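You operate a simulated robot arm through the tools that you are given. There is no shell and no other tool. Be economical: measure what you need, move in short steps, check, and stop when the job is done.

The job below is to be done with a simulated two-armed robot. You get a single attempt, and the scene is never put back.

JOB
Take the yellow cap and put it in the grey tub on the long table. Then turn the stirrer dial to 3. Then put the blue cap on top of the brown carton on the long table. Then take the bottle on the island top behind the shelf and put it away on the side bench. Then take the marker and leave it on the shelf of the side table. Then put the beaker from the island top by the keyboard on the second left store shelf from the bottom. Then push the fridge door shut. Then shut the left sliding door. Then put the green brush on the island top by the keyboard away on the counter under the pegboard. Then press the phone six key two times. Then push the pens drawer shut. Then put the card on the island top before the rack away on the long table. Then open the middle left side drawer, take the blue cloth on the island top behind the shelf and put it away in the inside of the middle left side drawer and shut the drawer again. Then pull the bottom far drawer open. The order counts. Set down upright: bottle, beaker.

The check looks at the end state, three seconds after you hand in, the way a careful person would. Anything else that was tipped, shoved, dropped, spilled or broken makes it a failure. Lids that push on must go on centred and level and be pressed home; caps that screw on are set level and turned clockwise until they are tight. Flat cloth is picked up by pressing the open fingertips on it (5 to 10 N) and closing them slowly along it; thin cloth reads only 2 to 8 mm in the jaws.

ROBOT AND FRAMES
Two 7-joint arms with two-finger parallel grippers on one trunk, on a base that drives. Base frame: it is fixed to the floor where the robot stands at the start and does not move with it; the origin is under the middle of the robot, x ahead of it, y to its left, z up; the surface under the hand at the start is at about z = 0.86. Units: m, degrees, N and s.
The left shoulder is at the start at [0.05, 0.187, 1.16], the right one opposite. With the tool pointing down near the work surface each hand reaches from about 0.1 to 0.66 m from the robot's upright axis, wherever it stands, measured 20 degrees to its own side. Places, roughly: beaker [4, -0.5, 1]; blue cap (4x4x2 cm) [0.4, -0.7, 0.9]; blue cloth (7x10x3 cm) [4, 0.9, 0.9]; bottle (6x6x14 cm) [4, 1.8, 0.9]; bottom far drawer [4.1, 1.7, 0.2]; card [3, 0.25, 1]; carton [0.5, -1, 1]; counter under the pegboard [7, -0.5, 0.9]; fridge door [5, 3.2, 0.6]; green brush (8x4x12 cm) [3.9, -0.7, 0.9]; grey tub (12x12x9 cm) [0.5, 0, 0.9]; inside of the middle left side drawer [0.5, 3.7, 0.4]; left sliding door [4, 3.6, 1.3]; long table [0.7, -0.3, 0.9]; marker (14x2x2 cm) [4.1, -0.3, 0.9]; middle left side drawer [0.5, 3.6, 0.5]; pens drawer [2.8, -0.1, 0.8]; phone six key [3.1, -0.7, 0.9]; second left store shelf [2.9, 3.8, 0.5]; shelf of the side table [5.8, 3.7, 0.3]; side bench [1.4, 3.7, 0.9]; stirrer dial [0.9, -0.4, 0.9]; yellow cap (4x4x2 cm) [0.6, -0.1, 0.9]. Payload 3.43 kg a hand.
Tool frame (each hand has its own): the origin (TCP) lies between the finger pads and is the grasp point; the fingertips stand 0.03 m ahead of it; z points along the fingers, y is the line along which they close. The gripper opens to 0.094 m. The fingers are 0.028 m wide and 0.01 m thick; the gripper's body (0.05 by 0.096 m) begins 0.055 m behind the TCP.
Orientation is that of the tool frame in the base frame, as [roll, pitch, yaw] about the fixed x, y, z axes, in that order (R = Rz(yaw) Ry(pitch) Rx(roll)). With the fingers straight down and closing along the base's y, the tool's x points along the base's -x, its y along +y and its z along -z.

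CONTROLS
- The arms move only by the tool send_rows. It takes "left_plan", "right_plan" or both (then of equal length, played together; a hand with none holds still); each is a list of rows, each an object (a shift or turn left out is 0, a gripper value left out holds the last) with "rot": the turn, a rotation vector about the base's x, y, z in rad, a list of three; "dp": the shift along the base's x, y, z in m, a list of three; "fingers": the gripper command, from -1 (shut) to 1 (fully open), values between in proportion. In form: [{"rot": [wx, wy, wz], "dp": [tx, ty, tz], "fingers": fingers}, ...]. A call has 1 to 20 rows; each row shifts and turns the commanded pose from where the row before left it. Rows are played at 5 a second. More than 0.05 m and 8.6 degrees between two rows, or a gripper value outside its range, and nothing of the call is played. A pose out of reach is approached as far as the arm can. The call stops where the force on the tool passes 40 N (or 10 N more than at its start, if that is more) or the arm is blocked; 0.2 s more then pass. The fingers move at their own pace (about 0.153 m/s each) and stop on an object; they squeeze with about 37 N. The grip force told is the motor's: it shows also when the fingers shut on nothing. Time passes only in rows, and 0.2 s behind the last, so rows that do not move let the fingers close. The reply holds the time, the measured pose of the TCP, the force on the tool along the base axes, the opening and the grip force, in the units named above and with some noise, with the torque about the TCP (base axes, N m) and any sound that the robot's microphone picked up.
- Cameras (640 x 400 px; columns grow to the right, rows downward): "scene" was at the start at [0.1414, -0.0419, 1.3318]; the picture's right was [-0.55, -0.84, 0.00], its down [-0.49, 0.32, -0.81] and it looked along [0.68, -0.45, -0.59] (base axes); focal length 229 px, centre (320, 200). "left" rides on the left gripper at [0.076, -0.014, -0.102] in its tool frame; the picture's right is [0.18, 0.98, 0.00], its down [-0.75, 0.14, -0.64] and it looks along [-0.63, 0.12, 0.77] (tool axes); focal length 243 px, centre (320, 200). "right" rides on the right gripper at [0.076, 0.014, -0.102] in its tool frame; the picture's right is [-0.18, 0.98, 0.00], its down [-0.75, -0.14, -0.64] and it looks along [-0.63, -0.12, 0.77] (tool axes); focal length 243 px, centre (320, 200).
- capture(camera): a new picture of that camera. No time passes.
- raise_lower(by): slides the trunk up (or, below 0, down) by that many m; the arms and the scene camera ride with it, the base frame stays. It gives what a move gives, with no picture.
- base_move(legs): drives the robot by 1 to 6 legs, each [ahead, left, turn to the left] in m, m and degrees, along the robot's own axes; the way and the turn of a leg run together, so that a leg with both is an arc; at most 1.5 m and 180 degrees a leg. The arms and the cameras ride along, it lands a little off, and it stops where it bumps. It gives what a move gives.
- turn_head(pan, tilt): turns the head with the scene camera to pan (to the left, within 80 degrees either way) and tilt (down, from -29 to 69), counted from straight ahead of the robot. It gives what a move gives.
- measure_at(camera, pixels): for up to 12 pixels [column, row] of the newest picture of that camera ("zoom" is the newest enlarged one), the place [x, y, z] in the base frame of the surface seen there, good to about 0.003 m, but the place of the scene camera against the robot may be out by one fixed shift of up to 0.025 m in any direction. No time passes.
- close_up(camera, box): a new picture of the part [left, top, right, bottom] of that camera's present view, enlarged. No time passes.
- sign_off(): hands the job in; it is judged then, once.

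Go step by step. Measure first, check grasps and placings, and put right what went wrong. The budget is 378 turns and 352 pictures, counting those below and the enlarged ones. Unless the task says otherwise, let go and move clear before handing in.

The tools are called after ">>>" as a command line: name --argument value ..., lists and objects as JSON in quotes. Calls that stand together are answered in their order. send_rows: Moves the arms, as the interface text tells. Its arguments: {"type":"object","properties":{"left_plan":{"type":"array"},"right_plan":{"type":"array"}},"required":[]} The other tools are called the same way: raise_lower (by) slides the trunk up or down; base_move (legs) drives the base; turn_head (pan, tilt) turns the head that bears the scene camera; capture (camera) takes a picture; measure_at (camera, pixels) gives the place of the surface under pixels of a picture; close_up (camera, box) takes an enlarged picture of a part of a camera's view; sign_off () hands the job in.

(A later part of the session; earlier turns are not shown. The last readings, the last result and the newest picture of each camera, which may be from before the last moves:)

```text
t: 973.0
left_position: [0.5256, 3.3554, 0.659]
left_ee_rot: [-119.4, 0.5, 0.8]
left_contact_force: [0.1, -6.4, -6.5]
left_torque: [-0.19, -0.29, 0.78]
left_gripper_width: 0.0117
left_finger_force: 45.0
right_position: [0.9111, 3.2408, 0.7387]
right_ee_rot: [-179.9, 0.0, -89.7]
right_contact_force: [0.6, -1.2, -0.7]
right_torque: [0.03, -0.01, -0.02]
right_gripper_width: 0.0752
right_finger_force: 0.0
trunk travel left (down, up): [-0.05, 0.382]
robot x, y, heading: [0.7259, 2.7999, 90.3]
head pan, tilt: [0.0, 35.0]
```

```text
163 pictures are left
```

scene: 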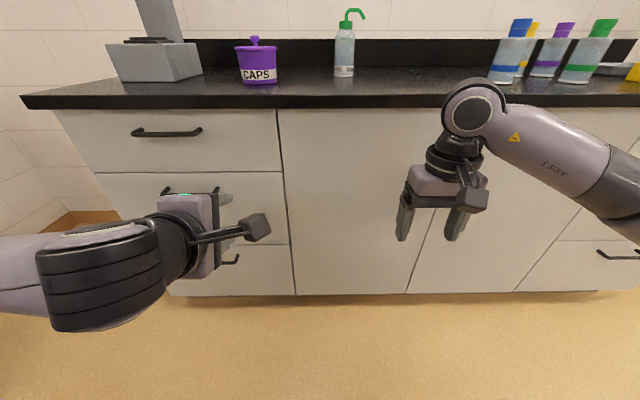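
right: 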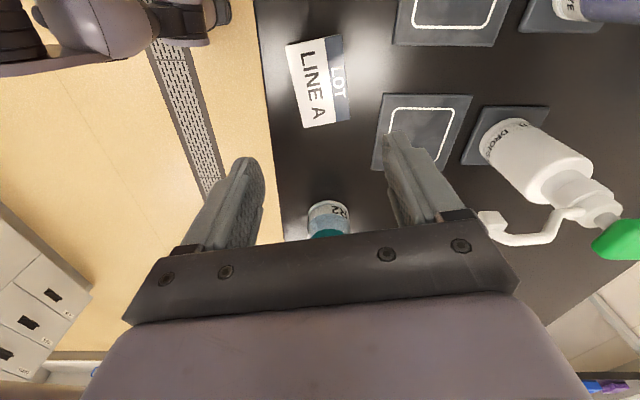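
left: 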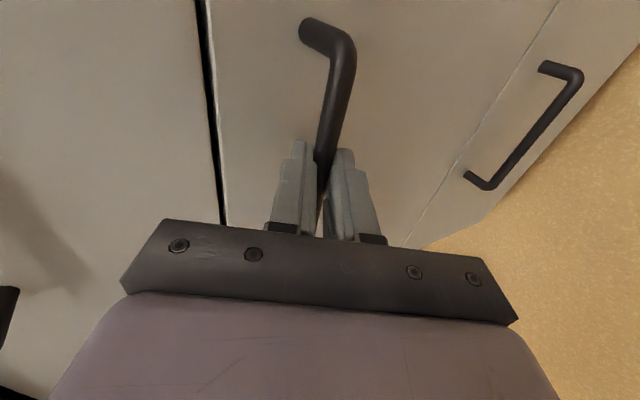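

Bar gripped (11.7 mm). I pull the drawer open by driving back 0.3 m.

>>> base_move --legs '[[-0.3, 0, 0]]'

>>> capture --camera "scene"

```text
t: 975.0
left_position: [0.5257, 3.0567, 0.6588]
left_ee_rot: [-119.3, 0.6, 0.8]
left_contact_force: [4.1, 0.0, -15.0]
left_torque: [-0.23, -0.74, -0.47]
left_gripper_width: 0.0116
left_finger_force: 45.3
right_position: [0.9094, 2.9425, 0.7371]
right_ee_rot: [-180.0, 0.0, -89.6]
right_contact_force: [-0.6, -0.6, 1.0]
right_torque: [-0.02, -0.03, -0.03]
right_gripper_width: 0.0754
right_finger_force: 0.0
trunk travel left (down, up): [-0.05, 0.382]
robot x, y, heading: [0.7289, 2.5011, 90.1]
head pan, tilt: [0.0, 35.0]
```

```text
162 pictures are left
```

scene: 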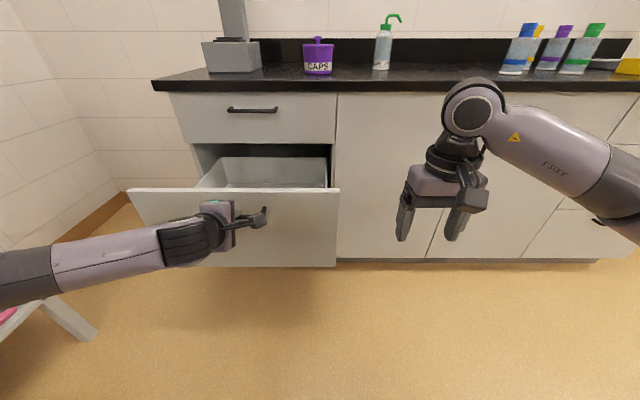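

>>> send_rows --left_plan '[{"fingers": -0.4}, {"fingers": 0}, {}, {"dp": [0, -0.03, 0.017]}, {"dp": [0, -0.03, 0.017]}, {"dp": [0, -0.03, 0.017]}, {}]'

>>> capture --camera "scene"

>>> measure_at --camera "scene" --pixels '[[270, 172], [240, 180], [300, 180], [200, 189], [335, 189], [270, 158], [330, 260], [150, 189], [100, 320], [30, 305]]'

```text
t: 976.6
left_position: [0.5259, 2.9651, 0.7097]
left_ee_rot: [-119.3, 0.5, 0.8]
left_contact_force: [-1.0, 0.7, 1.1]
left_torque: [0.03, 0.0, 0.0]
left_gripper_width: 0.047
left_finger_force: 0.1
right_position: [0.9104, 2.9434, 0.7392]
right_ee_rot: [-180.0, 0.0, -89.6]
right_contact_force: [0.4, 0.5, -0.1]
right_torque: [-0.01, -0.04, -0.02]
right_gripper_width: 0.0753
right_finger_force: 0.1
trunk travel left (down, up): [-0.05, 0.382]
robot x, y, heading: [0.7305, 2.5033, 90.3]
head pan, tilt: [0.0, 35.0]
```

```text
161 pictures are left
```

scene: 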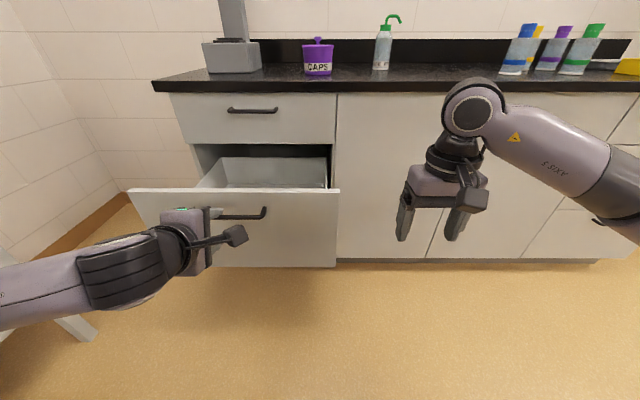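

```text
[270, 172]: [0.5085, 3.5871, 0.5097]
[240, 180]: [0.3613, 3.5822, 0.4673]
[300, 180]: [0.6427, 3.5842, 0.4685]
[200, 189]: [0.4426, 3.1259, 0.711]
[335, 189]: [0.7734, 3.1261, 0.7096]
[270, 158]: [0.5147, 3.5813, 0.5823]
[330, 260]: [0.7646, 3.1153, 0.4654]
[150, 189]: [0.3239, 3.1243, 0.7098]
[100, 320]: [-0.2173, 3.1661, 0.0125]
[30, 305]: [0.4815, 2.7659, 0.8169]
```

Drawer is open ≈0.3 m. Now for the blue cloth: I straighten the left hand, raise the trunk, and drive to the island's far side, facing −y.

>>> base_move --legs '[[-0.1, 0, 0], [0, -1.0, 0]]'

>>> send_rows --left_plan '[{"rot": [0, 0.125, -0.0693]}, {"rot": [0, 0.125, -0.0693]}, {"rot": [0, 0.125, -0.0693]}, {"rot": [0, 0.125, -0.0693]}, {"rot": [0, 0.125, -0.0693]}, {"rot": [0, 0.125, -0.0693]}, {"rot": [0, 0.125, -0.0693]}, {"rot": [0, 0.125, -0.0693]}, {"rot": [0, 0.125, -0.0693]}, {"rot": [0, 0.125, -0.0693]}, {"rot": [0, 0.125, -0.0693]}, {}]'

>>> raise_lower --by 0.33

>>> base_move --legs '[[0.27, 0, 0], [0, -1.5, 0], [0, -1.5, 0], [0, 0, 180], [1.45, 0, 0]]'

>>> turn_head --pan -40 --tilt 40

>>> capture --camera "scene"

```text
t: 986.5
left_position: [1.5282, 2.8693, 0.7098]
left_ee_rot: [-119.1, 0.5, 1.1]
left_contact_force: [-0.2, 0.5, 0.0]
left_torque: [0.0, -0.03, 0.03]
left_gripper_width: 0.0469
left_finger_force: 0.0
right_position: [1.9117, 2.846, 0.7387]
right_ee_rot: [-179.9, 0.0, -89.4]
right_contact_force: [0.2, 0.4, -0.1]
right_torque: [-0.02, -0.03, 0.0]
right_gripper_width: 0.0754
right_finger_force: 0.0
trunk travel left (down, up): [-0.05, 0.382]
robot x, y, heading: [1.729, 2.407, 90.4]
head pan, tilt: [0.0, 35.0]
```

```text
t: 989.1
left_position: [1.5279, 2.8698, 0.7107]
left_ee_rot: [179.6, 62.1, -90.4]
left_contact_force: [-0.2, -0.1, -1.0]
left_torque: [-0.05, -0.01, 0.02]
left_gripper_width: 0.0471
left_finger_force: 0.1
right_position: [1.9121, 2.8479, 0.7383]
right_ee_rot: [-179.8, 0.0, -89.5]
right_contact_force: [0.2, 0.0, 0.5]
right_torque: [-0.02, -0.03, 0.0]
right_gripper_width: 0.0748
right_finger_force: 0.0
trunk travel left (down, up): [-0.05, 0.382]
robot x, y, heading: [1.7295, 2.4088, 90.6]
head pan, tilt: [0.0, 35.0]
```

```text
t: 992.3
left_position: [1.5291, 2.8701, 1.0392]
left_ee_rot: [179.8, 62.1, -90.1]
left_contact_force: [-1.1, -0.2, 1.0]
left_torque: [0.03, 0.01, 0.03]
left_gripper_width: 0.0473
left_finger_force: 0.0
right_position: [1.9127, 2.8466, 1.0692]
right_ee_rot: [-179.8, -0.1, -89.3]
right_contact_force: [0.8, -0.1, 0.3]
right_torque: [-0.03, -0.01, 0.04]
right_gripper_width: 0.0753
right_finger_force: 0.1
trunk travel left (down, up): [-0.38, 0.052]
robot x, y, heading: [1.7287, 2.4051, 90.3]
head pan, tilt: [0.0, 35.0]
```

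```text
t: 1034.2
left_position: [4.9457, 0.8235, 1.0391]
left_ee_rot: [179.7, 62.0, 89.8]
left_contact_force: [0.5, -0.5, 1.1]
left_torque: [-0.04, 0.0, -0.01]
left_gripper_width: 0.0473
left_finger_force: 0.1
right_position: [4.5616, 0.8465, 1.068]
right_ee_rot: [-179.9, 0.0, 90.3]
right_contact_force: [-0.4, 0.4, -0.2]
right_torque: [-0.02, 0.0, 0.02]
right_gripper_width: 0.0751
right_finger_force: 0.0
trunk travel left (down, up): [-0.38, 0.052]
robot x, y, heading: [4.7412, 1.2866, -90.1]
head pan, tilt: [0.0, 35.0]
```

```text
t: 1035.2
left_position: [4.9457, 0.8231, 1.0406]
left_ee_rot: [179.7, 62.1, 89.8]
left_contact_force: [-0.4, 0.0, -1.5]
left_torque: [0.0, -0.01, -0.02]
left_gripper_width: 0.0469
left_finger_force: 0.1
right_position: [4.5601, 0.8465, 1.0681]
right_ee_rot: [-179.9, 0.0, 90.4]
right_contact_force: [0.5, -0.8, 0.2]
right_torque: [0.01, -0.01, -0.01]
right_gripper_width: 0.0753
right_finger_force: 0.0
trunk travel left (down, up): [-0.38, 0.052]
robot x, y, heading: [4.7416, 1.2814, -89.9]
head pan, tilt: [-40.0, 40.0]
```

```text
160 pictures are left
```

scene: 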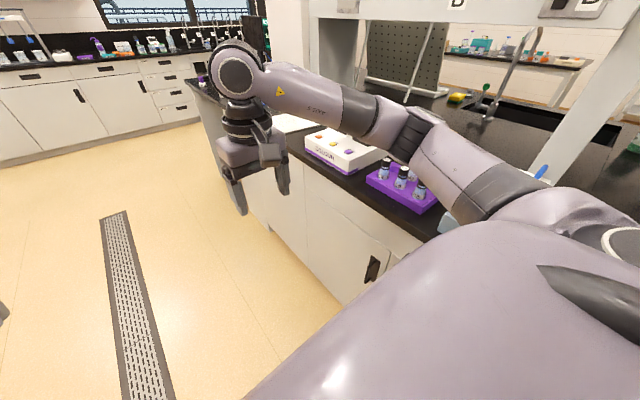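

>>> turn_head --pan -70 --tilt 35

>>> capture --camera "scene"

```text
t: 1036.2
left_position: [4.945, 0.8236, 1.0398]
left_ee_rot: [179.7, 62.1, 89.8]
left_contact_force: [-0.1, 0.7, 0.1]
left_torque: [0.01, -0.01, -0.01]
left_gripper_width: 0.0473
left_finger_force: 0.0
right_position: [4.5611, 0.8459, 1.0683]
right_ee_rot: [-179.9, 0.0, 90.4]
right_contact_force: [-0.2, 0.4, 0.2]
right_torque: [0.01, -0.01, 0.0]
right_gripper_width: 0.0752
right_finger_force: 0.0
trunk travel left (down, up): [-0.38, 0.052]
robot x, y, heading: [4.7419, 1.2824, -89.6]
head pan, tilt: [-70.0, 35.0]
```

```text
159 pictures are left
```

scene: 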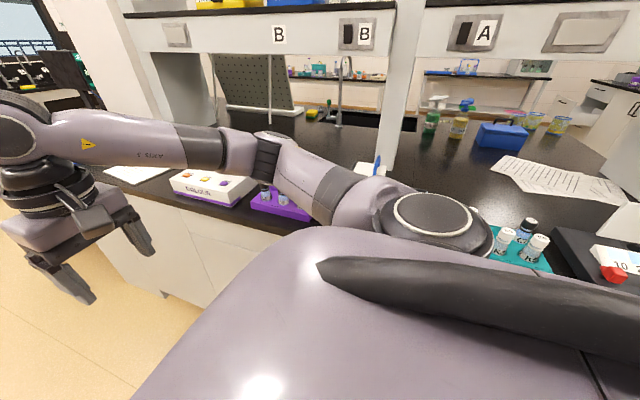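

>>> base_move --legs '[[-0.0, 0.1, 0], [0, 0, -90], [0, 0.2, 0]]'

>>> turn_head --pan 0 --tilt 35

>>> capture --camera "scene"

```text
t: 1043.5
left_position: [4.3864, 0.8814, 1.041]
left_ee_rot: [179.6, 62.2, 0.5]
left_contact_force: [0.1, -0.3, 0.5]
left_torque: [0.0, -0.02, -0.02]
left_gripper_width: 0.0471
left_finger_force: 0.0
right_position: [4.4042, 1.264, 1.0681]
right_ee_rot: [-179.9, 0.1, 1.1]
right_contact_force: [0.0, 0.3, 0.6]
right_torque: [0.0, -0.01, -0.02]
right_gripper_width: 0.0751
right_finger_force: 0.0
trunk travel left (down, up): [-0.38, 0.052]
robot x, y, heading: [4.8478, 1.0849, -179.1]
head pan, tilt: [-70.0, 35.0]
```

```text
t: 1044.9
left_position: [4.386, 0.8811, 1.0405]
left_ee_rot: [179.7, 62.0, 0.6]
left_contact_force: [0.3, 0.0, 0.4]
left_torque: [-0.02, 0.0, 0.0]
left_gripper_width: 0.0468
left_finger_force: 0.1
right_position: [4.404, 1.2646, 1.0683]
right_ee_rot: [-179.8, -0.1, 1.1]
right_contact_force: [0.2, 0.0, 0.2]
right_torque: [-0.03, 0.01, 0.03]
right_gripper_width: 0.0751
right_finger_force: 0.0
trunk travel left (down, up): [-0.38, 0.052]
robot x, y, heading: [4.844, 1.0876, -179.0]
head pan, tilt: [0.0, 35.0]
```

```text
158 pictures are left
```

scene: 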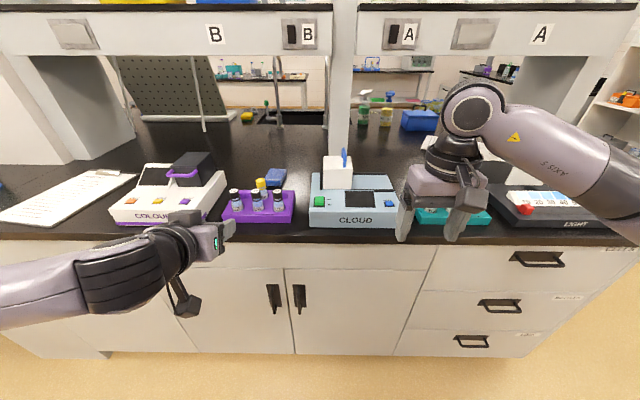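

>>> close_up --camera "scene" --box '[210, 140, 350, 240]'

>>> measure_at --camera "zoom" --pixels '[[310, 170], [275, 165], [345, 165], [300, 185], [330, 190], [240, 190], [270, 240], [370, 150], [400, 230], [230, 265], [310, 150], [420, 160]]'

```text
4.00 times, centred on (280, 190) of scene
```

zoom: 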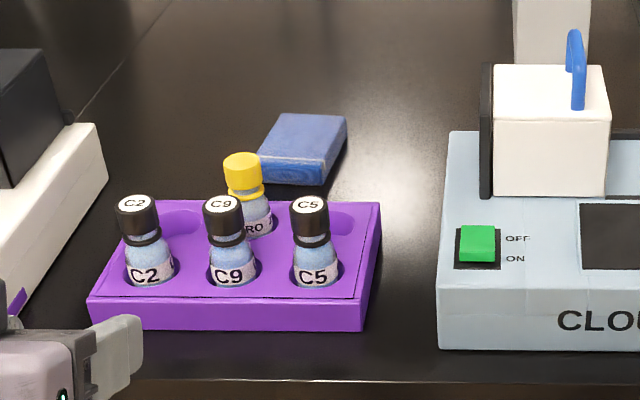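

```text
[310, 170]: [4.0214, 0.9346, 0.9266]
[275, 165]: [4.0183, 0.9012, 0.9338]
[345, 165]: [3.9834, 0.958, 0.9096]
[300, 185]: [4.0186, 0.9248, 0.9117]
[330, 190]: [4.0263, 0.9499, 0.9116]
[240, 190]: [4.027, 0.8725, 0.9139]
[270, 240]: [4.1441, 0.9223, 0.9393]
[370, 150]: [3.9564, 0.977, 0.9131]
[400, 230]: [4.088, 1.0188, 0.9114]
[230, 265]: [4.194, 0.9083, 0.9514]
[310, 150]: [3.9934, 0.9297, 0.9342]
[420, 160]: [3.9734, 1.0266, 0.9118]
```

Blue cloth is a folded block ≈(3.985,0.925), top z≈0.922, behind the purple rack. I use the left hand: raise, reduce tilt to ~35°, move the base in.

>>> send_rows --left_plan '[{"rot": [0, -0.118, 0], "dp": [0, 0.01, 0.035]}, {"rot": [0, -0.118, 0], "dp": [0, 0.01, 0.035]}, {"rot": [0, -0.118, 0], "dp": [0, 0.01, 0.035]}, {"rot": [0, -0.118, 0], "dp": [0, 0.01, 0.03]}, {"fingers": 1}]'

>>> base_move --legs '[[0.22, 0, -1]]'

>>> capture --camera "left"

```text
t: 1046.1
left_position: [4.3861, 0.9209, 1.1769]
left_ee_rot: [179.4, 35.0, 0.2]
left_contact_force: [0.3, 0.0, -0.4]
left_torque: [0.01, 0.0, 0.02]
left_gripper_width: 0.0938
left_finger_force: 0.0
right_position: [4.4031, 1.2645, 1.0682]
right_ee_rot: [-180.0, 0.0, 1.1]
right_contact_force: [-0.5, 0.8, -1.0]
right_torque: [0.0, -0.01, -0.02]
right_gripper_width: 0.0752
right_finger_force: 0.1
trunk travel left (down, up): [-0.38, 0.052]
robot x, y, heading: [4.8466, 1.0896, -179.3]
head pan, tilt: [0.0, 35.0]
```

```text
t: 1047.8
left_position: [4.1618, 0.9271, 1.1746]
left_ee_rot: [179.4, 35.0, -0.9]
left_contact_force: [-0.7, -0.4, 0.6]
left_torque: [-0.02, 0.0, -0.02]
left_gripper_width: 0.0939
left_finger_force: 0.1
right_position: [4.1872, 1.2705, 1.0682]
right_ee_rot: [-179.9, 0.1, 0.1]
right_contact_force: [0.5, -0.4, -0.6]
right_torque: [0.05, 0.0, 0.02]
right_gripper_width: 0.0753
right_finger_force: 0.1
trunk travel left (down, up): [-0.38, 0.052]
robot x, y, heading: [4.6278, 1.0872, 179.9]
head pan, tilt: [0.0, 35.0]
```

```text
156 pictures are left
```

left: 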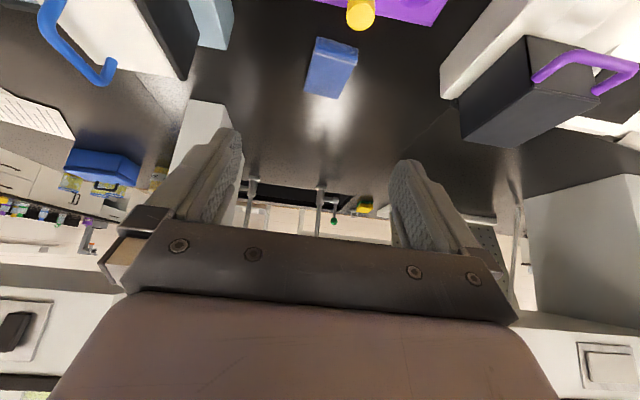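

>>> close_up --camera "left" --box '[280, 20, 380, 110]'

>>> measure_at --camera "left" --pixels '[[318, 42], [355, 50], [348, 68], [310, 65], [308, 92], [340, 97], [330, 80], [330, 55], [360, 15], [300, 120]]'

```text
4.44 times, centred on (330, 65) of left
```

zoom: 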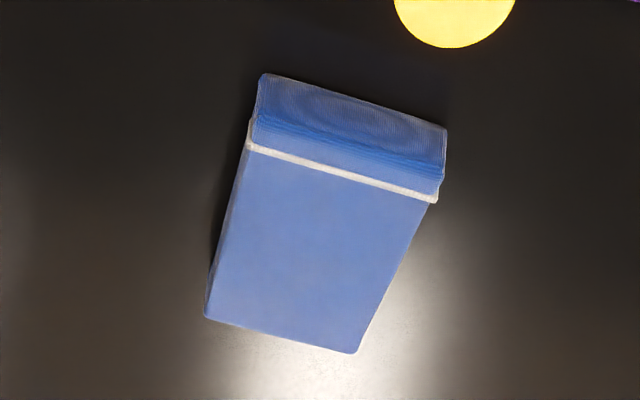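

```text
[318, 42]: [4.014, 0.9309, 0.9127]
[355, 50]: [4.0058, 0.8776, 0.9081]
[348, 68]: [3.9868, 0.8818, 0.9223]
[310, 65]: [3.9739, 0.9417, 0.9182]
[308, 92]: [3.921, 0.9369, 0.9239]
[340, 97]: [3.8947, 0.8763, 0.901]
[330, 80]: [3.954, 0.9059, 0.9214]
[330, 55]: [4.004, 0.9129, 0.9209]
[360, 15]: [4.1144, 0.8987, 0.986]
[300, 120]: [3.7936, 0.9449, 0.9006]
```

>>> base_move --legs '[[0.02, 0, 0]]'

>>> send_rows --left_plan '[{"dp": [-0.035, -0.006, -0.02]}, {"dp": [-0.035, -0.006, -0.035]}, {"dp": [-0.035, -0.006, -0.035]}, {"dp": [-0.005, 0, -0.045]}, {}]'

>>> capture --camera "left"

```text
t: 1048.6
left_position: [4.1428, 0.9268, 1.1747]
left_ee_rot: [179.4, 35.0, -0.8]
left_contact_force: [-1.2, 0.0, 0.0]
left_torque: [-0.04, -0.02, 0.01]
left_gripper_width: 0.0937
left_finger_force: 0.1
right_position: [4.1679, 1.2714, 1.0668]
right_ee_rot: [-179.9, 0.0, 0.1]
right_contact_force: [-0.5, -0.1, 0.4]
right_torque: [0.0, -0.02, -0.01]
right_gripper_width: 0.0754
right_finger_force: 0.0
trunk travel left (down, up): [-0.38, 0.052]
robot x, y, heading: [4.608, 1.0877, 179.7]
head pan, tilt: [0.0, 35.0]
```

```text
t: 1049.8
left_position: [4.0316, 0.9095, 1.0391]
left_ee_rot: [179.4, 35.1, -0.8]
left_contact_force: [0.4, 0.3, 0.6]
left_torque: [0.0, 0.02, 0.03]
left_gripper_width: 0.0942
left_finger_force: 0.0
right_position: [4.1683, 1.2707, 1.0686]
right_ee_rot: [-179.9, 0.0, 0.2]
right_contact_force: [0.6, 0.2, -0.7]
right_torque: [0.0, -0.01, 0.04]
right_gripper_width: 0.0753
right_finger_force: 0.0
trunk travel left (down, up): [-0.38, 0.052]
robot x, y, heading: [4.6088, 1.0876, 179.7]
head pan, tilt: [0.0, 35.0]
```

```text
154 pictures are left
```

left: 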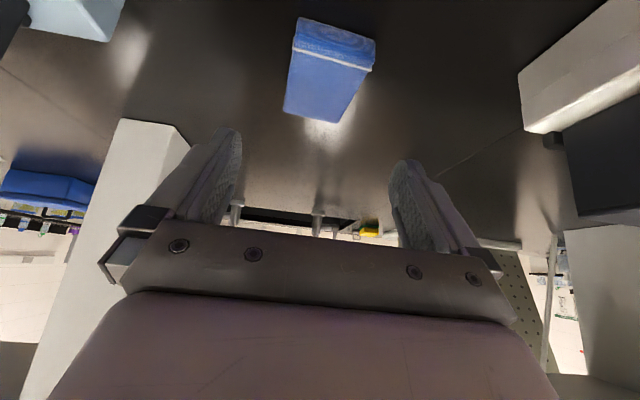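

>>> send_rows --left_plan '[{"dp": [-0.023, -0.001, -0.033]}, {"dp": [-0.023, -0.001, -0.033]}, {"dp": [-0.02, 0, -0.03]}, {}]'

>>> capture --camera "left"

```text
t: 1050.8
left_position: [3.9665, 0.9074, 0.9443]
left_ee_rot: [179.4, 35.2, -0.8]
left_contact_force: [0.5, -0.3, 0.4]
left_torque: [-0.05, 0.03, -0.03]
left_gripper_width: 0.0941
left_finger_force: 0.0
right_position: [4.1681, 1.2712, 1.0684]
right_ee_rot: [-179.9, 0.1, 0.0]
right_contact_force: [0.2, 0.6, -0.4]
right_torque: [-0.03, 0.01, 0.01]
right_gripper_width: 0.0752
right_finger_force: 0.1
trunk travel left (down, up): [-0.38, 0.052]
robot x, y, heading: [4.6126, 1.0884, 180.1]
head pan, tilt: [0.0, 35.0]
```

```text
153 pictures are left
```

left: 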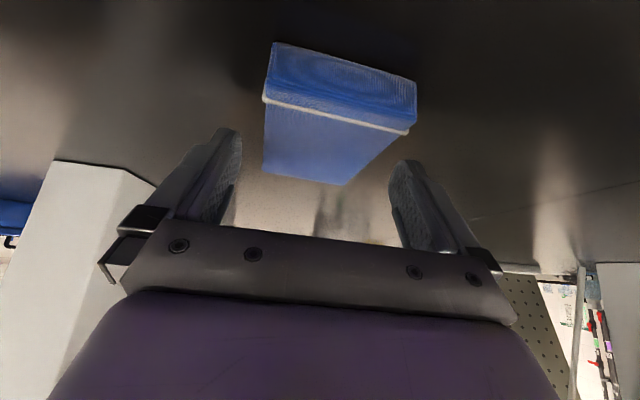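

>>> send_rows --left_plan '[{"dp": [-0.003, 0, -0.006]}, {"fingers": 0.7}, {"fingers": 0.5}, {"fingers": 0.3}, {"fingers": 0.1}, {"fingers": -0.2}, {"fingers": -0.6}, {"fingers": -1}, {}, {}]'

>>> capture --camera "left"

```text
t: 1053.0
left_position: [3.9643, 0.9071, 0.938]
left_ee_rot: [179.3, 35.0, -0.8]
left_contact_force: [-0.4, -0.3, 0.4]
left_torque: [0.03, 0.0, 0.01]
left_gripper_width: 0.064
left_finger_force: 37.1
right_position: [4.1687, 1.2715, 1.0681]
right_ee_rot: [-179.8, 0.0, 0.1]
right_contact_force: [0.6, 0.6, -0.1]
right_torque: [0.0, 0.0, -0.01]
right_gripper_width: 0.0751
right_finger_force: 0.1
trunk travel left (down, up): [-0.38, 0.052]
robot x, y, heading: [4.6063, 1.0878, 180.0]
head pan, tilt: [0.0, 35.0]
```

```text
152 pictures are left
```

left: 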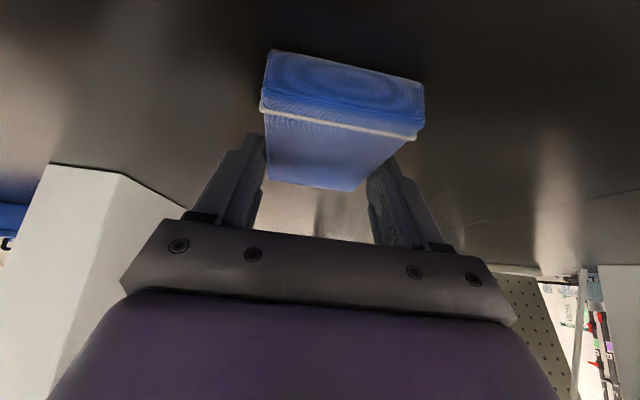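

Cloth block gripped (64 mm). I lift with the trunk then the arm, and back out.

>>> raise_lower --by 0.05

>>> send_rows --left_plan '[{"dp": [0.01, 0, 0.04]}, {"dp": [0.01, 0, 0.04]}, {"dp": [0.015, 0, 0.04]}, {"dp": [0.02, 0, 0.03]}, {}]'

>>> capture --camera "left"

```text
t: 1053.9
left_position: [3.9641, 0.9067, 0.9887]
left_ee_rot: [179.4, 35.0, -0.8]
left_contact_force: [0.4, 0.0, -1.1]
left_torque: [0.01, -0.01, 0.03]
left_gripper_width: 0.0639
left_finger_force: 36.7
right_position: [4.1672, 1.2715, 1.1181]
right_ee_rot: [-179.9, 0.0, 0.1]
right_contact_force: [-0.1, -0.3, -0.1]
right_torque: [0.0, 0.01, -0.01]
right_gripper_width: 0.0751
right_finger_force: 0.0
trunk travel left (down, up): [-0.43, 0.002]
robot x, y, heading: [4.606, 1.0859, 179.8]
head pan, tilt: [0.0, 35.0]
```

```text
t: 1055.1
left_position: [4.0199, 0.9069, 1.1374]
left_ee_rot: [179.4, 34.9, -0.8]
left_contact_force: [0.7, -0.3, 0.0]
left_torque: [-0.01, -0.01, 0.01]
left_gripper_width: 0.0638
left_finger_force: 36.8
right_position: [4.168, 1.2713, 1.1181]
right_ee_rot: [-179.9, 0.0, 0.1]
right_contact_force: [0.3, 1.4, -0.7]
right_torque: [-0.01, 0.0, -0.01]
right_gripper_width: 0.0751
right_finger_force: 0.1
trunk travel left (down, up): [-0.43, 0.002]
robot x, y, heading: [4.6077, 1.0878, 180.0]
head pan, tilt: [0.0, 35.0]
```

```text
151 pictures are left
```

left: 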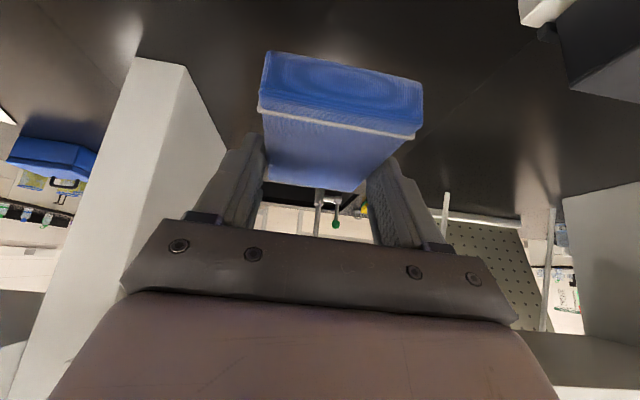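

>>> base_move --legs '[[-0.3, 0, 0], [0, -1.5, 0], [0, -0.13, 0], [1.5, 0, 0], [1.5, 0, 0], [0.7, 0, 0]]'

>>> base_move --legs '[[0, 0, -90], [0, 0.48, 0]]'

>>> turn_head --pan 15 --tilt 45

>>> capture --camera "scene"

>>> capture --camera "left"

```text
t: 1088.9
left_position: [0.6018, 2.4649, 1.1372]
left_ee_rot: [179.4, 35.1, 0.7]
left_contact_force: [-0.7, -0.6, 0.4]
left_torque: [-0.02, -0.03, 0.02]
left_gripper_width: 0.0635
left_finger_force: 36.5
right_position: [0.7398, 2.831, 1.1177]
right_ee_rot: [-179.9, 0.1, 1.7]
right_contact_force: [0.1, -0.2, 1.0]
right_torque: [-0.01, -0.03, 0.04]
right_gripper_width: 0.075
right_finger_force: 0.0
trunk travel left (down, up): [-0.43, 0.002]
robot x, y, heading: [1.1847, 2.6578, -178.6]
head pan, tilt: [0.0, 35.0]
```

```text
t: 1097.5
left_position: [0.5186, 3.2325, 1.1381]
left_ee_rot: [179.4, 35.0, -89.6]
left_contact_force: [0.2, -0.6, 0.1]
left_torque: [0.0, -0.01, 0.0]
left_gripper_width: 0.0636
left_finger_force: 36.7
right_position: [0.8848, 3.0904, 1.1176]
right_ee_rot: [-179.9, 0.1, -88.8]
right_contact_force: [-0.4, -0.7, -1.1]
right_torque: [0.0, 0.01, -0.01]
right_gripper_width: 0.0751
right_finger_force: 0.1
trunk travel left (down, up): [-0.43, 0.002]
robot x, y, heading: [0.7092, 2.6492, 91.1]
head pan, tilt: [0.0, 35.0]
```

```text
t: 1098.2
left_position: [0.5181, 3.2326, 1.1388]
left_ee_rot: [179.4, 35.0, -89.6]
left_contact_force: [-0.4, -0.2, -0.3]
left_torque: [0.0, 0.03, 0.03]
left_gripper_width: 0.0637
left_finger_force: 37.0
right_position: [0.8855, 3.0928, 1.1179]
right_ee_rot: [-179.9, -0.1, -88.8]
right_contact_force: [0.3, 0.2, 0.1]
right_torque: [-0.02, -0.01, -0.02]
right_gripper_width: 0.0752
right_finger_force: 0.1
trunk travel left (down, up): [-0.43, 0.002]
robot x, y, heading: [0.7084, 2.6531, 91.2]
head pan, tilt: [15.0, 45.0]
```

```text
150 pictures are left
```

scene: 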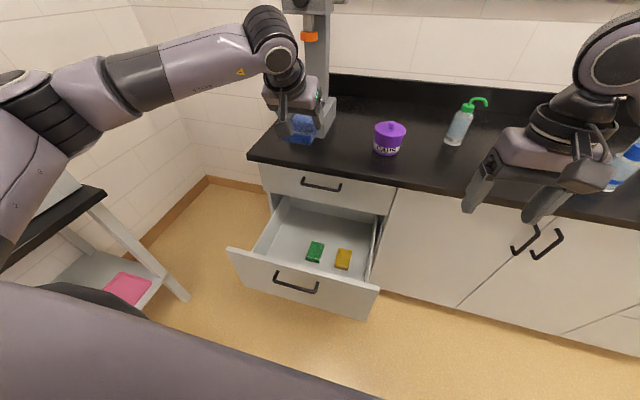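

```text
149 pictures are left
```

left: 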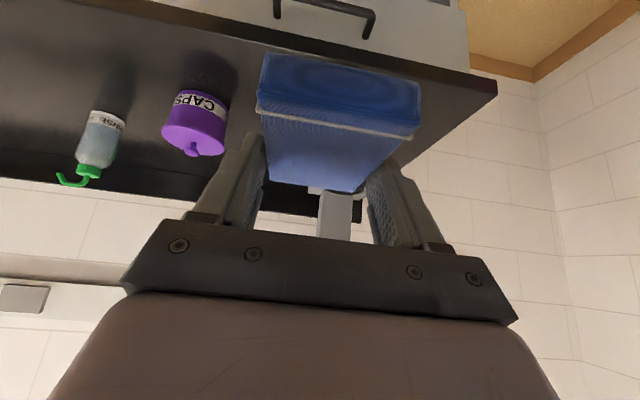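

>>> measure_at --camera "scene" --pixels '[[315, 252], [343, 258], [275, 230], [285, 215], [330, 225], [240, 250], [375, 290], [370, 230], [103, 193], [100, 110], [30, 160], [300, 130]]'

```text
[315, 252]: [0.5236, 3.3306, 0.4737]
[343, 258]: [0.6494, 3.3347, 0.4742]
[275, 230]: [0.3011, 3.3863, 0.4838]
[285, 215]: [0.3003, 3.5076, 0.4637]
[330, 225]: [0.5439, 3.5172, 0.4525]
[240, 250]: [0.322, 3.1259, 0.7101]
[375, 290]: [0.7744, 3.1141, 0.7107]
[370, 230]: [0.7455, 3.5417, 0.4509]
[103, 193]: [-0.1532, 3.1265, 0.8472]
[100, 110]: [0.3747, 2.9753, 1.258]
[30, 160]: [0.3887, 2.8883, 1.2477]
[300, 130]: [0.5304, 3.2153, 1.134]
```

Drawer interior: floor z≈0.44, sponges at (0.52,3.33) and (0.65,3.33). I'll place the cloth at the left, ≈(0.40,3.29). First I pull the right hand back, strafe, and straighten the left hand a bit.

>>> send_rows --right_plan '[{"dp": [0.02, -0.045, 0]}, {"dp": [0.02, -0.045, 0]}, {"dp": [0.02, -0.045, 0]}, {"dp": [0.02, -0.045, 0]}, {}]' --left_plan '[{"rot": [-0.116, 0, 0]}, {"rot": [-0.116, 0, 0]}, {"rot": [-0.116, 0, 0]}, {}, {}]'

>>> base_move --legs '[[0, 0.12, -1.1]]'

>>> raise_lower --by -0.25

>>> capture --camera "left"

>>> capture --camera "scene"

```text
t: 1099.4
left_position: [0.5176, 3.2331, 1.1379]
left_ee_rot: [179.3, 15.1, -89.7]
left_contact_force: [-0.1, 0.2, 0.3]
left_torque: [0.0, 0.03, 0.0]
left_gripper_width: 0.0633
left_finger_force: 36.9
right_position: [0.9656, 2.9125, 1.1169]
right_ee_rot: [-180.0, 0.0, -88.7]
right_contact_force: [-0.1, -0.3, -0.5]
right_torque: [-0.03, -0.03, 0.0]
right_gripper_width: 0.0751
right_finger_force: 0.0
trunk travel left (down, up): [-0.43, 0.002]
robot x, y, heading: [0.7084, 2.6506, 91.1]
head pan, tilt: [15.0, 45.0]
```

```text
t: 1101.1
left_position: [0.4088, 3.2344, 1.1379]
left_ee_rot: [179.3, 15.2, -90.7]
left_contact_force: [-0.6, -0.1, 0.1]
left_torque: [0.0, -0.05, 0.0]
left_gripper_width: 0.0636
left_finger_force: 37.0
right_position: [0.8504, 2.9075, 1.1199]
right_ee_rot: [-180.0, -0.1, -89.7]
right_contact_force: [-0.1, 0.1, -0.4]
right_torque: [0.01, -0.04, 0.0]
right_gripper_width: 0.0753
right_finger_force: 0.1
trunk travel left (down, up): [-0.43, 0.002]
robot x, y, heading: [0.5901, 2.6512, 89.9]
head pan, tilt: [15.0, 45.0]
```

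```text
t: 1103.7
left_position: [0.409, 3.2337, 0.8886]
left_ee_rot: [179.2, 15.1, -90.7]
left_contact_force: [0.3, 0.1, -0.3]
left_torque: [0.01, 0.03, -0.03]
left_gripper_width: 0.0635
left_finger_force: 36.8
right_position: [0.8507, 2.9058, 0.8689]
right_ee_rot: [-179.9, 0.0, -89.6]
right_contact_force: [-0.5, 0.3, 0.6]
right_torque: [-0.02, 0.0, 0.0]
right_gripper_width: 0.0752
right_finger_force: 0.0
trunk travel left (down, up): [-0.18, 0.252]
robot x, y, heading: [0.5895, 2.651, 90.2]
head pan, tilt: [15.0, 45.0]
```

```text
148 pictures are left
```

left: 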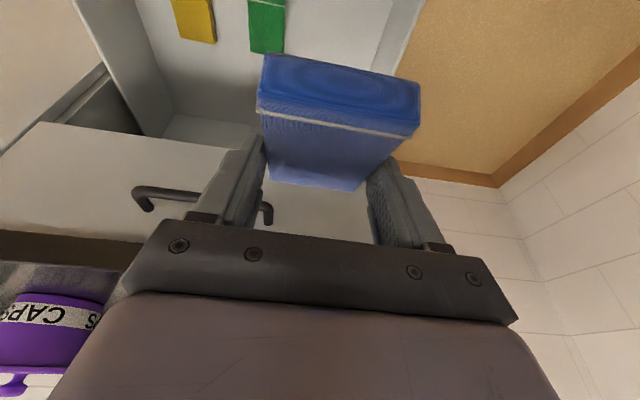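

```text
147 pictures are left
```

scene: 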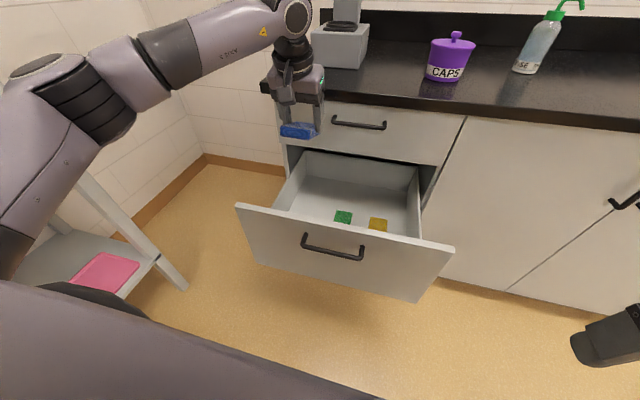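

>>> raise_lower --by -0.175

>>> send_rows --left_plan '[{"dp": [-0.005, 0.01, -0.04]}, {"dp": [-0.005, 0.01, -0.04]}, {"dp": [0, 0.01, -0.04]}, {"dp": [0, 0.01, -0.04]}, {}]'

>>> capture --camera "scene"

```text
t: 1105.7
left_position: [0.4085, 3.2352, 0.7138]
left_ee_rot: [179.4, 15.1, -90.8]
left_contact_force: [-0.1, 0.1, -0.9]
left_torque: [0.0, 0.0, 0.04]
left_gripper_width: 0.0637
left_finger_force: 37.3
right_position: [0.851, 2.907, 0.6919]
right_ee_rot: [-180.0, 0.1, -89.7]
right_contact_force: [-0.8, 0.6, -0.2]
right_torque: [0.0, 0.0, 0.01]
right_gripper_width: 0.0753
right_finger_force: 0.0
trunk travel left (down, up): [-0.005, 0.427]
robot x, y, heading: [0.5882, 2.6481, 90.1]
head pan, tilt: [15.0, 45.0]
```

```text
t: 1106.9
left_position: [0.3985, 3.275, 0.5517]
left_ee_rot: [179.3, 15.1, -90.7]
left_contact_force: [-0.2, 0.1, -1.3]
left_torque: [-0.01, -0.01, -0.01]
left_gripper_width: 0.0638
left_finger_force: 37.4
right_position: [0.8508, 2.9065, 0.6924]
right_ee_rot: [-180.0, -0.1, -89.8]
right_contact_force: [0.0, 0.8, 1.1]
right_torque: [0.01, 0.0, -0.01]
right_gripper_width: 0.0752
right_finger_force: 0.2
trunk travel left (down, up): [-0.005, 0.427]
robot x, y, heading: [0.5914, 2.6456, 89.8]
head pan, tilt: [15.0, 45.0]
```

```text
146 pictures are left
```

scene: 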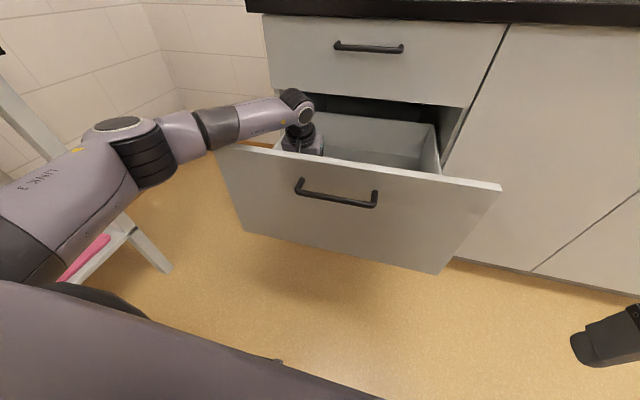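

I lower 3 cm more and check from the hand camera before releasing.

>>> send_rows --left_plan '[{"dp": [0, 0, -0.015]}, {"dp": [0, 0, -0.015]}, {}]'

>>> capture --camera "left"

```text
t: 1107.7
left_position: [0.3979, 3.2797, 0.5363]
left_ee_rot: [179.2, 16.1, -90.6]
left_contact_force: [-0.4, -1.0, -0.5]
left_torque: [0.02, 0.0, -0.02]
left_gripper_width: 0.0634
left_finger_force: 37.1
right_position: [0.8502, 2.9049, 0.6955]
right_ee_rot: [180.0, 0.3, -89.7]
right_contact_force: [-0.9, 0.9, -0.4]
right_torque: [0.01, -0.01, 0.0]
right_gripper_width: 0.0752
right_finger_force: 0.0
trunk travel left (down, up): [-0.005, 0.427]
robot x, y, heading: [0.5882, 2.65, 90.1]
head pan, tilt: [15.0, 45.0]
```

```text
145 pictures are left
```

left: 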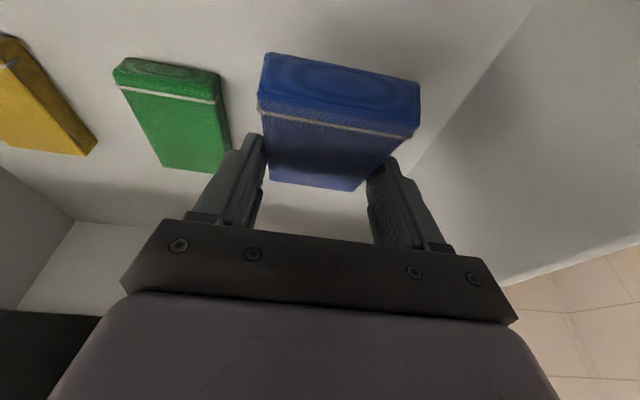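

The forearm is grazing the drawer side, so I ease up slightly and release here (cloth ≈4 cm above the floor).

>>> send_rows --left_plan '[{"dp": [0, 0, 0.012]}, {"fingers": 0.5}, {"fingers": 0.8}, {}, {}, {"dp": [0, 0, 0.04]}, {"dp": [0, -0.005, 0.045]}, {"dp": [0, -0.005, 0.045]}, {"dp": [0, -0.01, 0.045]}, {}]'

>>> capture --camera "left"

>>> capture --camera "scene"

```text
t: 1109.9
left_position: [0.3987, 3.2534, 0.7112]
left_ee_rot: [179.3, 15.1, -90.7]
left_contact_force: [-0.5, 1.3, -1.2]
left_torque: [0.01, 0.02, 0.01]
left_gripper_width: 0.0845
left_finger_force: 0.2
right_position: [0.8514, 2.9074, 0.6922]
right_ee_rot: [-179.8, 0.0, -89.7]
right_contact_force: [0.6, -0.1, 0.3]
right_torque: [-0.01, -0.01, 0.03]
right_gripper_width: 0.0748
right_finger_force: 0.0
trunk travel left (down, up): [-0.005, 0.427]
robot x, y, heading: [0.5881, 2.6476, 89.9]
head pan, tilt: [15.0, 45.0]
```

```text
144 pictures are left
```

left: 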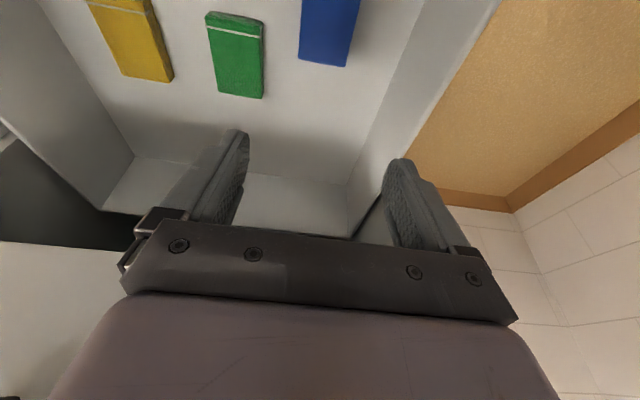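

```text
143 pictures are left
```

scene: 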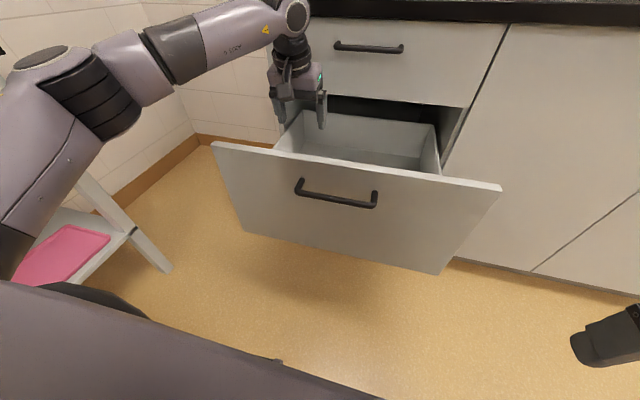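

Cloth lies in the drawer. I lift out, back off, make a fist with the left hand and push the drawer shut at its front panel.

>>> raise_lower --by 0.12

>>> base_move --legs '[[-0.4, 0, 0], [0, -0.1, 0]]'

>>> send_rows --left_plan '[{"rot": [0.131, 0, 0], "dp": [0, 0, -0.03], "fingers": -1}, {"rot": [0.131, 0, 0], "dp": [0, 0, -0.03]}, {"rot": [0.131, 0, 0], "dp": [0, 0, -0.03]}, {"rot": [0.131, 0, 0], "dp": [0, 0, -0.03]}, {"rot": [0.131, 0, 0], "dp": [0, 0, -0.04]}, {"rot": [0.1, 0, 0], "dp": [0, 0, -0.04]}, {"dp": [0, 0, -0.04]}, {"dp": [0, 0, -0.03]}, {}]'

>>> capture --camera "scene"

```text
t: 1111.4
left_position: [0.3984, 3.2545, 0.8297]
left_ee_rot: [179.3, 15.1, -90.8]
left_contact_force: [0.0, 0.5, 0.1]
left_torque: [-0.04, 0.03, 0.0]
left_gripper_width: 0.0846
left_finger_force: 0.0
right_position: [0.8509, 2.9063, 0.813]
right_ee_rot: [-179.9, 0.0, -89.7]
right_contact_force: [0.3, 0.0, -0.5]
right_torque: [0.02, 0.01, -0.03]
right_gripper_width: 0.0752
right_finger_force: 0.1
trunk travel left (down, up): [-0.125, 0.307]
robot x, y, heading: [0.5927, 2.6501, 89.9]
head pan, tilt: [15.0, 45.0]
```

```text
t: 1115.0
left_position: [0.4997, 2.8603, 0.83]
left_ee_rot: [179.3, 15.1, -90.7]
left_contact_force: [-0.8, -0.5, 0.0]
left_torque: [-0.02, -0.01, 0.0]
left_gripper_width: 0.0846
left_finger_force: 0.1
right_position: [0.9508, 2.5114, 0.8127]
right_ee_rot: [-179.8, 0.1, -89.9]
right_contact_force: [-0.2, 0.2, -1.4]
right_torque: [0.01, 0.0, 0.0]
right_gripper_width: 0.0754
right_finger_force: 0.1
trunk travel left (down, up): [-0.125, 0.307]
robot x, y, heading: [0.6888, 2.2571, 89.9]
head pan, tilt: [15.0, 45.0]
```

```text
t: 1117.0
left_position: [0.5016, 2.8602, 0.64]
left_ee_rot: [178.5, 57.0, -91.2]
left_contact_force: [-0.6, 0.0, 1.1]
left_torque: [0.0, 0.01, -0.02]
left_gripper_width: 0.0
left_finger_force: 33.4
left hand out of reach, approached as far as the arm can: row 6, 7, 8
right_position: [0.9504, 2.5121, 0.8124]
right_ee_rot: [-179.9, 0.0, -89.7]
right_contact_force: [0.9, 0.0, 0.3]
right_torque: [0.01, 0.0, 0.03]
right_gripper_width: 0.0752
right_finger_force: 0.2
trunk travel left (down, up): [-0.125, 0.307]
robot x, y, heading: [0.6932, 2.256, 90.1]
head pan, tilt: [15.0, 45.0]
```

```text
142 pictures are left
```

scene: 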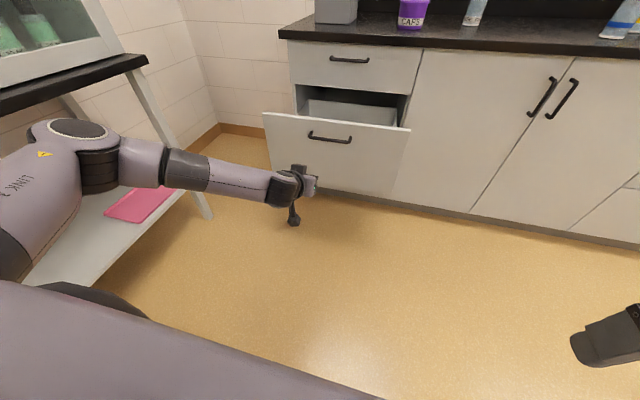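

>>> raise_lower --by -0.09

>>> base_move --legs '[[0.45, 0, 0]]'

>>> capture --camera "scene"

```text
t: 1118.2
left_position: [0.5006, 2.8598, 0.5512]
left_ee_rot: [178.4, 56.9, -91.2]
left_contact_force: [-0.5, 0.0, -0.5]
left_torque: [-0.03, 0.01, 0.0]
left_gripper_width: 0.0
left_finger_force: 32.6
right_position: [0.9498, 2.5114, 0.7243]
right_ee_rot: [-179.8, 0.0, -89.8]
right_contact_force: [-0.1, 0.4, 0.5]
right_torque: [0.0, -0.04, -0.03]
right_gripper_width: 0.0752
right_finger_force: 0.0
trunk travel left (down, up): [-0.035, 0.397]
robot x, y, heading: [0.6879, 2.2559, 90.3]
head pan, tilt: [15.0, 45.0]
```

```text
t: 1121.0
left_position: [0.5018, 3.3102, 0.551]
left_ee_rot: [178.5, 57.0, -91.2]
left_contact_force: [-0.4, -0.4, 0.2]
left_torque: [0.0, -0.02, 0.01]
left_gripper_width: 0.0
left_finger_force: 33.3
right_position: [0.9498, 2.9625, 0.7237]
right_ee_rot: [-179.9, 0.0, -89.8]
right_contact_force: [0.1, -0.3, -0.4]
right_torque: [0.03, -0.01, 0.0]
right_gripper_width: 0.0752
right_finger_force: 0.0
trunk travel left (down, up): [-0.035, 0.397]
robot x, y, heading: [0.6931, 2.7066, 90.1]
head pan, tilt: [15.0, 45.0]
```

```text
141 pictures are left
```

scene: 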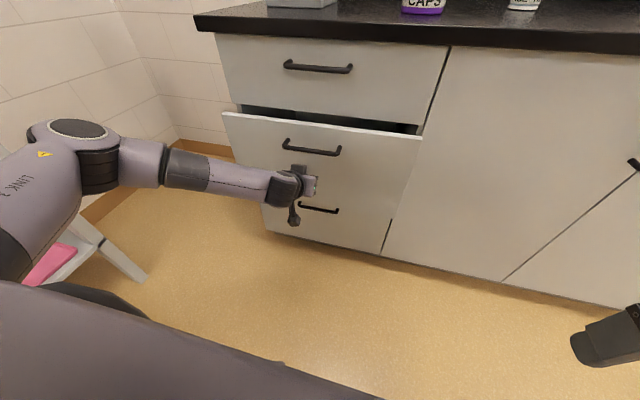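

Almost shut; I push the rest with the arm until it resists.

>>> send_rows --left_plan '[{"dp": [0, 0.015, 0]}, {"dp": [0, 0.015, 0]}, {"dp": [0, 0.015, 0]}, {"dp": [0, 0.012, 0]}, {"dp": [0, 0.012, 0]}, {"dp": [0, 0.012, 0]}, {"dp": [0, 0.012, 0]}, {}]'

>>> capture --camera "scene"

```text
t: 1122.2
left_position: [0.5014, 3.3744, 0.5478]
left_ee_rot: [178.6, 56.5, -91.1]
left_contact_force: [0.1, -12.6, 5.7]
left_torque: [0.07, -0.04, -0.01]
left_gripper_width: 0.0001
left_finger_force: 32.8
right_position: [0.9497, 2.9611, 0.7228]
right_ee_rot: [180.0, 0.1, -89.7]
right_contact_force: [-0.4, -0.3, -0.2]
right_torque: [0.0, -0.01, 0.0]
right_gripper_width: 0.0751
right_finger_force: 0.0
trunk travel left (down, up): [-0.035, 0.397]
robot x, y, heading: [0.6913, 2.7025, 90.1]
head pan, tilt: [15.0, 45.0]
stopped in row 6 (left hand): the force on the tool passed its limit at 56 N (the readings are from after the stop); the commanded pose is now the measured one
```

```text
140 pictures are left
```

scene: 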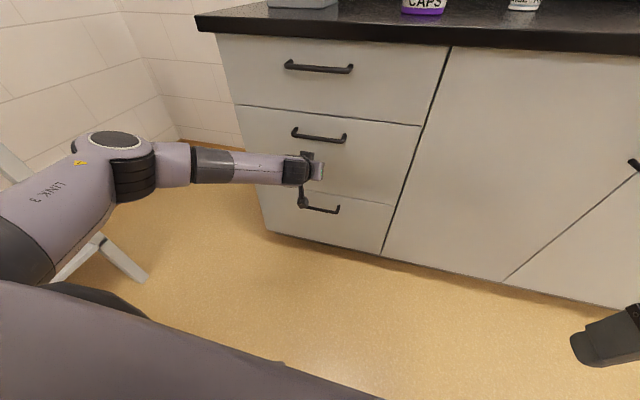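

Drawer is shut. Last: the bottom far drawer on the island. I retract, straighten up a bit and drive there.

>>> send_rows --left_plan '[{"dp": [0, -0.04, 0.01]}, {"dp": [0, -0.04, 0.02]}, {"dp": [0, -0.04, 0.02]}, {}]'

>>> base_move --legs '[[-0.15, 0, 0], [0, -1.5, 0], [0.08, 0, 0], [0, -1.5, 0], [0, -1.15, 0], [0, 0, 90]]'

>>> base_move --legs '[[0, 0.7, 0]]'

>>> turn_head --pan 10 --tilt 45

>>> capture --camera "scene"

```text
t: 1123.2
left_position: [0.5001, 3.2552, 0.5978]
left_ee_rot: [178.4, 56.6, -91.0]
left_contact_force: [0.4, 0.7, 0.8]
left_torque: [0.01, -0.03, -0.02]
left_gripper_width: 0.0
left_finger_force: 32.6
right_position: [0.95, 2.9616, 0.7236]
right_ee_rot: [-179.9, 0.0, -89.6]
right_contact_force: [0.2, 0.1, 0.2]
right_torque: [-0.02, 0.01, 0.02]
right_gripper_width: 0.0754
right_finger_force: 0.1
trunk travel left (down, up): [-0.035, 0.397]
robot x, y, heading: [0.692, 2.705, 90.2]
head pan, tilt: [15.0, 45.0]
```

```text
t: 1164.8
left_position: [4.2926, 2.4238, 0.5972]
left_ee_rot: [178.6, 56.5, 0.3]
left_contact_force: [0.4, -0.4, 0.7]
left_torque: [0.0, -0.01, -0.02]
left_gripper_width: 0.0
left_finger_force: 32.8
right_position: [4.5756, 2.8811, 0.723]
right_ee_rot: [-179.9, -0.1, 1.8]
right_contact_force: [-0.7, 0.1, -0.1]
right_torque: [0.01, 0.0, 0.0]
right_gripper_width: 0.0753
right_finger_force: 0.0
trunk travel left (down, up): [-0.035, 0.397]
robot x, y, heading: [4.8387, 2.628, -178.5]
head pan, tilt: [15.0, 45.0]
```

```text
t: 1171.4
left_position: [4.3077, 1.7237, 0.5975]
left_ee_rot: [178.5, 56.5, -0.1]
left_contact_force: [0.4, -0.1, -0.1]
left_torque: [-0.03, -0.04, -0.01]
left_gripper_width: 0.0001
left_finger_force: 32.9
right_position: [4.5925, 2.1785, 0.7241]
right_ee_rot: [-179.9, 0.1, 1.4]
right_contact_force: [0.2, 0.0, 0.2]
right_torque: [0.02, -0.02, 0.01]
right_gripper_width: 0.0753
right_finger_force: 0.0
trunk travel left (down, up): [-0.035, 0.397]
robot x, y, heading: [4.8539, 1.9243, -179.3]
head pan, tilt: [15.0, 45.0]
```

```text
t: 1172.1
left_position: [4.3076, 1.7241, 0.5971]
left_ee_rot: [178.5, 56.5, 0.0]
left_contact_force: [0.5, -0.3, -0.4]
left_torque: [0.03, -0.03, 0.0]
left_gripper_width: 0.0002
left_finger_force: 32.9
right_position: [4.5916, 2.1787, 0.7235]
right_ee_rot: [-180.0, 0.0, 1.4]
right_contact_force: [0.0, 0.2, 0.0]
right_torque: [0.02, -0.02, 0.04]
right_gripper_width: 0.0753
right_finger_force: 0.0
trunk travel left (down, up): [-0.035, 0.397]
robot x, y, heading: [4.853, 1.9243, -178.8]
head pan, tilt: [10.0, 45.0]
```

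```text
139 pictures are left
```

scene: 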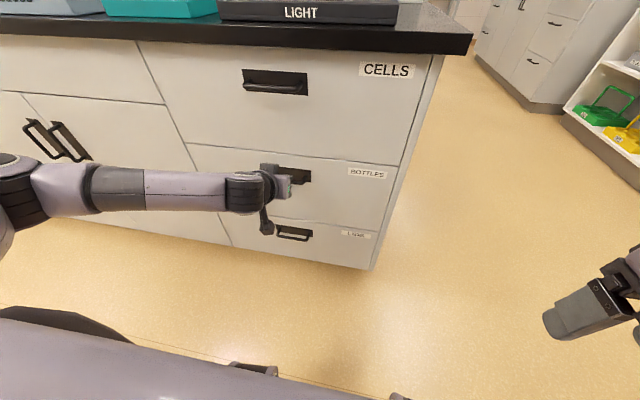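

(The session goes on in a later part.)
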